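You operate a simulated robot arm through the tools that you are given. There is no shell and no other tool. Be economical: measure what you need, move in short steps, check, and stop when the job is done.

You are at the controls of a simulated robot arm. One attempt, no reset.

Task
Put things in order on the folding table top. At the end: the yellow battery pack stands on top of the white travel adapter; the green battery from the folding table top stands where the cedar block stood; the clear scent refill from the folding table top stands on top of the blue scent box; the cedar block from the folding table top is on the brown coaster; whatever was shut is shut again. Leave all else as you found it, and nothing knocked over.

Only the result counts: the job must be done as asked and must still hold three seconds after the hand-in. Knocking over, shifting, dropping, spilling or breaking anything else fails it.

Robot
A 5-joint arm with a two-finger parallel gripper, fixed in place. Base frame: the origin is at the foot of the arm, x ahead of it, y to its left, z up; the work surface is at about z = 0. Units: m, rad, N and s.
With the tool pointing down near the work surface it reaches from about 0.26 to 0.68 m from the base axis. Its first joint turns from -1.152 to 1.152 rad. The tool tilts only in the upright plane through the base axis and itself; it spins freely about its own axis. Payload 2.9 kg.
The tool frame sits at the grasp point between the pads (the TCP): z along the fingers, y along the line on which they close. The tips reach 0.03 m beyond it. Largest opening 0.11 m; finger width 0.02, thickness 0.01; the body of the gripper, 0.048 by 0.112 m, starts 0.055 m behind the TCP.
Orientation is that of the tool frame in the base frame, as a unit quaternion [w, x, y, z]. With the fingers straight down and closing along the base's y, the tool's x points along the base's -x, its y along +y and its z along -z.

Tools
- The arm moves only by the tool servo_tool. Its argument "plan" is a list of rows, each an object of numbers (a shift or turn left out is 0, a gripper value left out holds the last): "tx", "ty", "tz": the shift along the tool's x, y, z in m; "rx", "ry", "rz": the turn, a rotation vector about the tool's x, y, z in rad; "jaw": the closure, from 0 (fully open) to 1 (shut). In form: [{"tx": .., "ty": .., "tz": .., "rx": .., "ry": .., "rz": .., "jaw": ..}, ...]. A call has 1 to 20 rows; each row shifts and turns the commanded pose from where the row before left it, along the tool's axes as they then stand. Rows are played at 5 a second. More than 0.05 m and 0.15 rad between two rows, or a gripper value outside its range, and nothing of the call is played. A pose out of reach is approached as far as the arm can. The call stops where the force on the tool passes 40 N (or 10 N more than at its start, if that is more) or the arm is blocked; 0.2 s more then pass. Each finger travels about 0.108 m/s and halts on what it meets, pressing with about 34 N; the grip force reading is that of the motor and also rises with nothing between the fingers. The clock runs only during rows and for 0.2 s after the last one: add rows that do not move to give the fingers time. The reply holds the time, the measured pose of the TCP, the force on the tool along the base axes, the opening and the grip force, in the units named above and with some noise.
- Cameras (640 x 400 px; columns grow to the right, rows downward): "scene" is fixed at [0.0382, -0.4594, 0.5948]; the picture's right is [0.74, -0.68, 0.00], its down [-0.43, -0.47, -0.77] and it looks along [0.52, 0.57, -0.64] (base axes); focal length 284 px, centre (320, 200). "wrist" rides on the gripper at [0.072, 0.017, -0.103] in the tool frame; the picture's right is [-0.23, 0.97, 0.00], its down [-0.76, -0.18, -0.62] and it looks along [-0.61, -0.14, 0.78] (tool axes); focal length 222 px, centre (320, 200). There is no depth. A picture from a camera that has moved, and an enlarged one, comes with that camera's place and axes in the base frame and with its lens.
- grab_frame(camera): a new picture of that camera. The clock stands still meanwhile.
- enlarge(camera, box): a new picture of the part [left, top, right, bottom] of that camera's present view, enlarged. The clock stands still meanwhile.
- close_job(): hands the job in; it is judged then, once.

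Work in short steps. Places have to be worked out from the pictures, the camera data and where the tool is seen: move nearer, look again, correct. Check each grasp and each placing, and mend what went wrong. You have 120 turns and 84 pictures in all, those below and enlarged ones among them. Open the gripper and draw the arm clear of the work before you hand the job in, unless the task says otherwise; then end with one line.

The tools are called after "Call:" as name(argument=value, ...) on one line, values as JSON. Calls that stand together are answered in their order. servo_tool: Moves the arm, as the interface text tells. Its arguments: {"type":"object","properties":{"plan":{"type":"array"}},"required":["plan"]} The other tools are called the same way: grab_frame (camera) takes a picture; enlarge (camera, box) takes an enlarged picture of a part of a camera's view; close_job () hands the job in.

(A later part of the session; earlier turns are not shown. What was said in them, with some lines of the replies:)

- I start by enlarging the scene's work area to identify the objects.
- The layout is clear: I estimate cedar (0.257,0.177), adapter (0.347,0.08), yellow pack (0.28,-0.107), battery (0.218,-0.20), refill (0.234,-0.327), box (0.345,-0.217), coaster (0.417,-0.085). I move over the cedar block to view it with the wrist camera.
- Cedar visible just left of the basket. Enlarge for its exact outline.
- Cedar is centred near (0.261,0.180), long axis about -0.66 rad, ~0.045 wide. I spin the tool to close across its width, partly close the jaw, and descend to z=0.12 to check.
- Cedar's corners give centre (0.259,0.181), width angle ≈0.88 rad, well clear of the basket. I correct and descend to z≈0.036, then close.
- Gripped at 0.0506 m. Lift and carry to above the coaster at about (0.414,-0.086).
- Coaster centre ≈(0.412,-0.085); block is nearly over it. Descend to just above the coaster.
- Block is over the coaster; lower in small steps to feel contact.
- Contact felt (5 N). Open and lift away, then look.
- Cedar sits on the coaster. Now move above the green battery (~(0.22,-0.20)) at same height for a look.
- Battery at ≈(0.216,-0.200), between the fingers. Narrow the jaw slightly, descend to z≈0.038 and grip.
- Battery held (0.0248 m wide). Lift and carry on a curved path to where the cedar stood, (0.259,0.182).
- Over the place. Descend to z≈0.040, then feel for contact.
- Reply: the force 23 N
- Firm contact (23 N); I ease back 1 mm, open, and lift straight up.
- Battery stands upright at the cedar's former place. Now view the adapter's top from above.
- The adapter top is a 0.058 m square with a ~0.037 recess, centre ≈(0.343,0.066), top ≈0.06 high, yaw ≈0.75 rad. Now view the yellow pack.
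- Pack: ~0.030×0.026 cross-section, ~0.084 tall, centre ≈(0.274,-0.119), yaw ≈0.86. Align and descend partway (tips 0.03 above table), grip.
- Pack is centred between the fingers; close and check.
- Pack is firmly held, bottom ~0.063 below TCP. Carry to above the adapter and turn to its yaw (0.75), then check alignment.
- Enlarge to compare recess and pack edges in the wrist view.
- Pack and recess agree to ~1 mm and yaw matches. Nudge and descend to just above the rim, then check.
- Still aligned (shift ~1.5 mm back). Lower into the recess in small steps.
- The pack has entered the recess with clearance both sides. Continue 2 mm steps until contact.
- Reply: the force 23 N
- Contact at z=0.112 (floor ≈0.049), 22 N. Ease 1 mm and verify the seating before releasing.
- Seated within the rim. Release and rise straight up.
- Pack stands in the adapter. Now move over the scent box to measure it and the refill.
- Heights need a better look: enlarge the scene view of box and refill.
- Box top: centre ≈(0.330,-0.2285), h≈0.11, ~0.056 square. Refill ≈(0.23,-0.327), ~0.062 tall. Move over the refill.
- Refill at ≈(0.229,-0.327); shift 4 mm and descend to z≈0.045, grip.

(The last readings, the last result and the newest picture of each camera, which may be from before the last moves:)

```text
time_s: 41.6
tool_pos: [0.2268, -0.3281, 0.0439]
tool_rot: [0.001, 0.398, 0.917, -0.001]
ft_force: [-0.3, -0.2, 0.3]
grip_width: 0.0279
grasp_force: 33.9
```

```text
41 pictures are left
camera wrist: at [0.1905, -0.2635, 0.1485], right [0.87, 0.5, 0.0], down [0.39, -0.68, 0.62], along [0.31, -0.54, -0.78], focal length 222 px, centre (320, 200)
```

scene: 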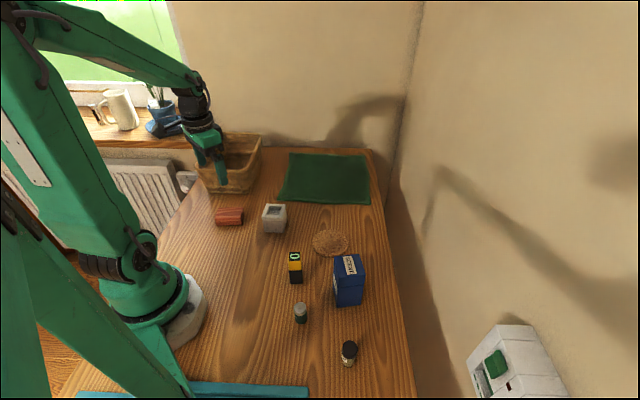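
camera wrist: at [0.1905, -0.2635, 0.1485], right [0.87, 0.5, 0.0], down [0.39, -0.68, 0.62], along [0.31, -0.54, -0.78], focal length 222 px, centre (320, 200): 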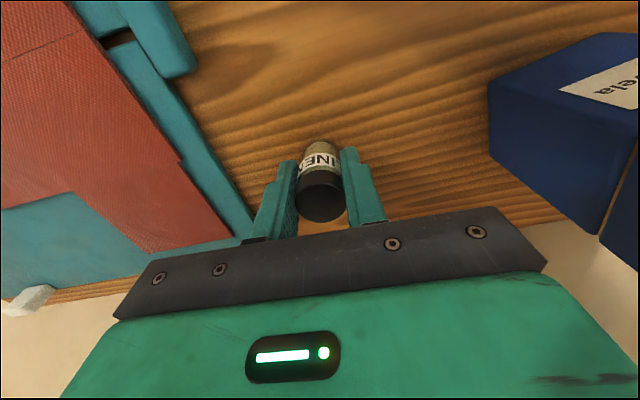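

Refill held. Lift to z≈0.21 and carry over the box centre.

Call:
servo_tool(plan=[{"tz": -0.03}, {"tz": -0.045}, {"tz": -0.045}, {"tz": -0.045}, {"tx": 0.002, "ty": 0.0355}, {"ty": 0.0355}, {"ty": 0.0355}, {"ty": 0.0355}, {}])

Call:
enlarge(camera="wrist", box=[220, 20, 420, 220])

Call:
enlarge(camera="scene", box=[290, 180, 410, 320])

```text
time_s: 43.6
tool_pos: [0.329, -0.2276, 0.2114]
tool_rot: [0.0, 0.4, 0.917, 0.0]
ft_force: [0.1, -0.7, -0.9]
grip_width: 0.0276
grasp_force: 34.1
```

```text
2.00 times, centred on (320, 120) of wrist
camera zoom: at [0.2921, -0.1636, 0.3143], right [0.87, 0.5, 0.0], down [0.39, -0.68, 0.62], along [0.31, -0.54, -0.78], focal length 444 px, centre (320, 360)
```

zoom: 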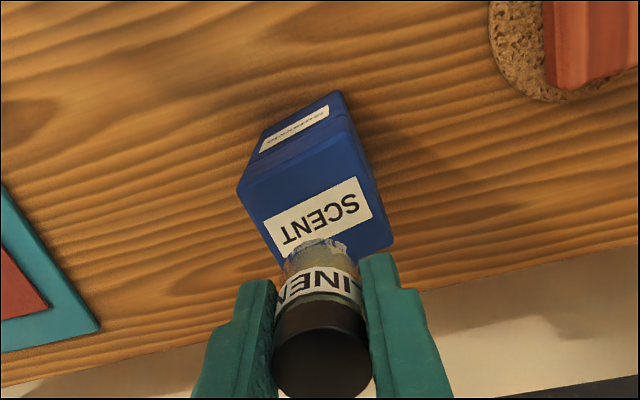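

```text
2.86 times, centred on (350, 250) of scene
camera zoom: at [0.0383, -0.4594, 0.5948], right [0.74, -0.68, 0.0], down [-0.43, -0.47, -0.77], along [0.52, 0.57, -0.64], focal length 812 px, centre (234, 57)
```

zoom: 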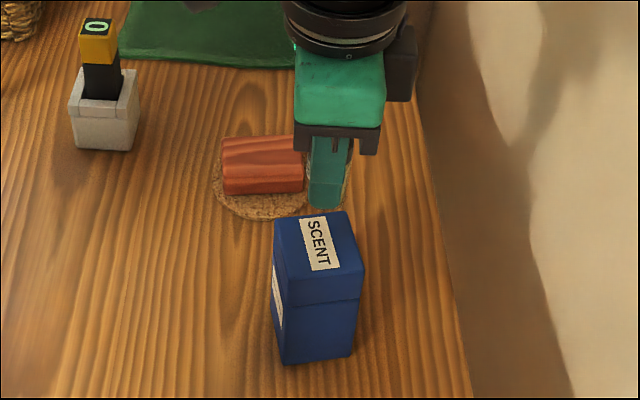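

Aligned with the box centre within ~3 mm. Descend to just above the lid.

Call:
servo_tool(plan=[{"ty": -0.002, "tz": 0.025}, {"tz": 0.02}, {"tz": 0.004}, {}])

Call:
enlarge(camera="scene", box=[310, 220, 400, 310])

Call:
enlarge(camera="wrist", box=[220, 70, 420, 230])

```text
time_s: 44.6
tool_pos: [0.3276, -0.2298, 0.1623]
tool_rot: [0.0, 0.399, 0.917, 0.0]
ft_force: [-1.0, 0.4, 0.6]
grip_width: 0.0274
grasp_force: 34.3
```

```text
4.44 times, centred on (355, 265) of scene
camera zoom: at [0.0383, -0.4594, 0.5948], right [0.74, -0.68, 0.0], down [-0.43, -0.47, -0.77], along [0.52, 0.57, -0.64], focal length 1264 px, centre (164, -89)
```

zoom: 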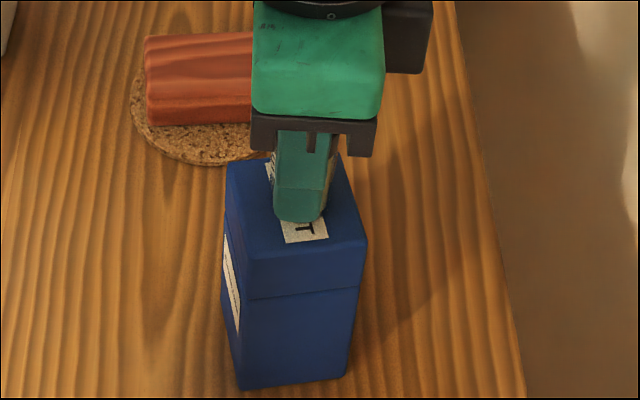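

```text
2.50 times, centred on (320, 150) of wrist
camera zoom: at [0.2908, -0.1649, 0.2651], right [0.87, 0.5, 0.0], down [0.39, -0.68, 0.62], along [0.31, -0.54, -0.78], focal length 555 px, centre (320, 325)
```

zoom: 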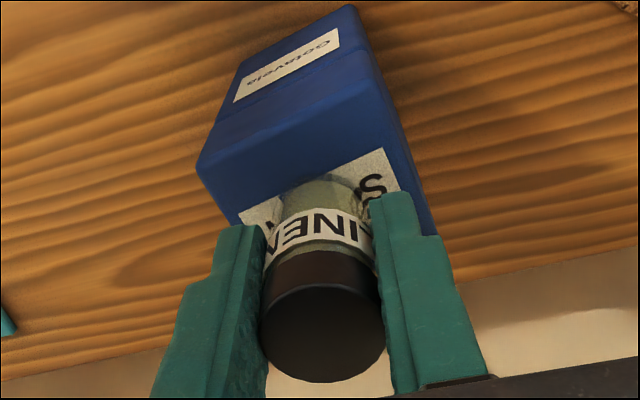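

Good position over the label. Lower in 1.5 mm steps until contact.

Call:
servo_tool(plan=[{"tz": 0.002}, {"tz": 0.0015}, {"tz": 0.0015}, {}])

```text
time_s: 45.6
tool_pos: [0.3289, -0.2312, 0.1585]
tool_rot: [0.002, 0.398, 0.918, 0.0]
ft_force: [0.1, 0.3, 19.7]
grip_width: 0.0276
grasp_force: 34.0
```

Contact at z≈0.159 (20 N). Ease 1 mm, release slowly, rise straight up.

Call:
servo_tool(plan=[{"tz": -0.001}, {}, {"jaw": 0.68}, {"jaw": 0.5}, {"jaw": 0.35}, {}, {"tz": -0.03}, {"tz": -0.04}, {"tz": -0.04}, {}])

Call:
grab_frame(camera="wrist")

Call:
grab_frame(camera="scene")

```text
time_s: 47.8
tool_pos: [0.3255, -0.2301, 0.267]
tool_rot: [0.0, 0.398, 0.917, 0.0]
ft_force: [0.2, 0.4, -0.2]
grip_width: 0.0714
grasp_force: 0.1
```

```text
36 pictures are left
camera wrist: at [0.2898, -0.1662, 0.3709], right [0.87, 0.5, 0.0], down [0.39, -0.68, 0.62], along [0.31, -0.54, -0.78], focal length 222 px, centre (320, 200)
```

wrist: 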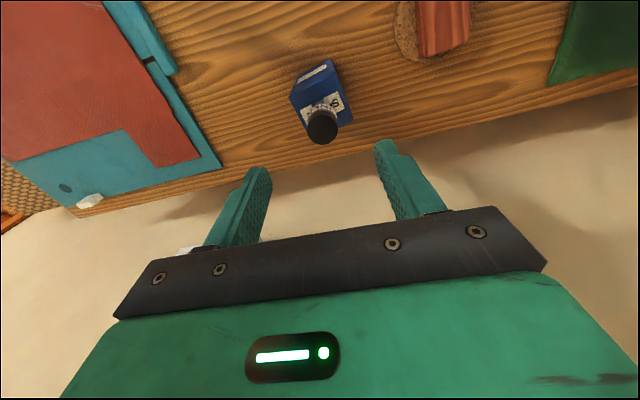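

```text
35 pictures are left
```

scene: 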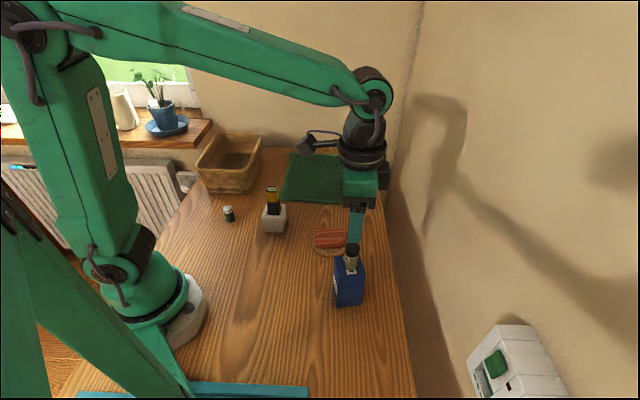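

All four placed and standing. Open the gripper and draw the arm up and clear, then verify once more.

Call:
servo_tool(plan=[{"tz": -0.03, "jaw": 0.0}, {"tz": -0.03}, {"tx": -0.01, "ty": 0.03}, {"tx": -0.01, "ty": 0.04}, {"tx": -0.01, "ty": 0.04}, {"tx": -0.01, "ty": 0.04}, {}, {}])

Call:
enlarge(camera="scene", box=[190, 170, 410, 320])

Call:
grab_frame(camera="scene")

```text
time_s: 49.6
tool_pos: [0.463, -0.1584, 0.3276]
tool_rot: [0.0, 0.398, 0.917, 0.0]
ft_force: [0.9, -0.1, 0.7]
grip_width: 0.11
grasp_force: 0.1
```

```text
2.67 times, centred on (300, 245) of scene
camera zoom: at [0.0383, -0.4594, 0.5948], right [0.74, -0.68, 0.0], down [-0.43, -0.47, -0.77], along [0.52, 0.57, -0.64], focal length 758 px, centre (373, 80)
```

zoom: 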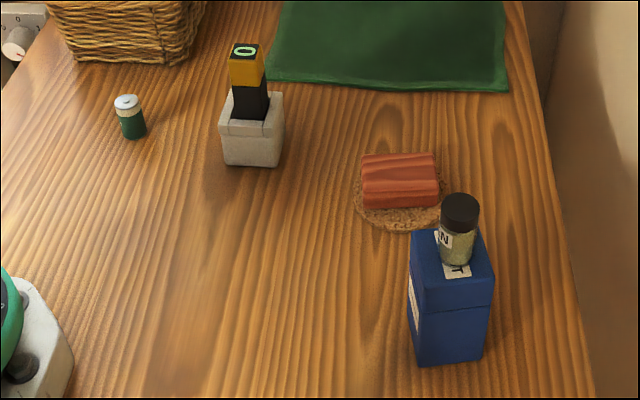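

```text
33 pictures are left
```

scene: 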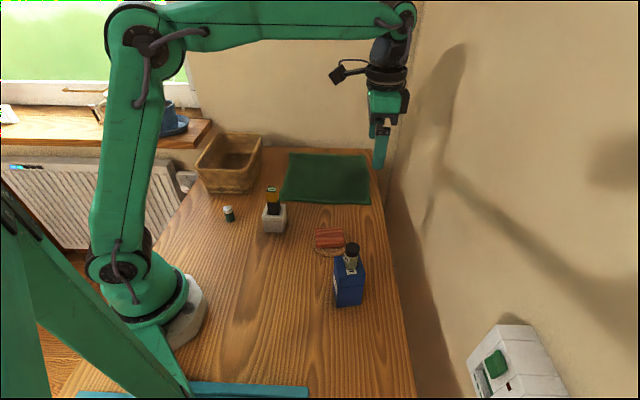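

Everything stands as asked, the box lid is shut, and the arm is clear; I hand in.

Call:
close_job()

```text
The job is handed in.
```

I handed the job in with all four items placed and standing in the last pictures: the yellow pack in the recess on top of the white adapter, the green battery on the cedar block's old spot, the refill on the scent box and the cedar block on the coaster; the box was never opened, and I saw nothing else moved.
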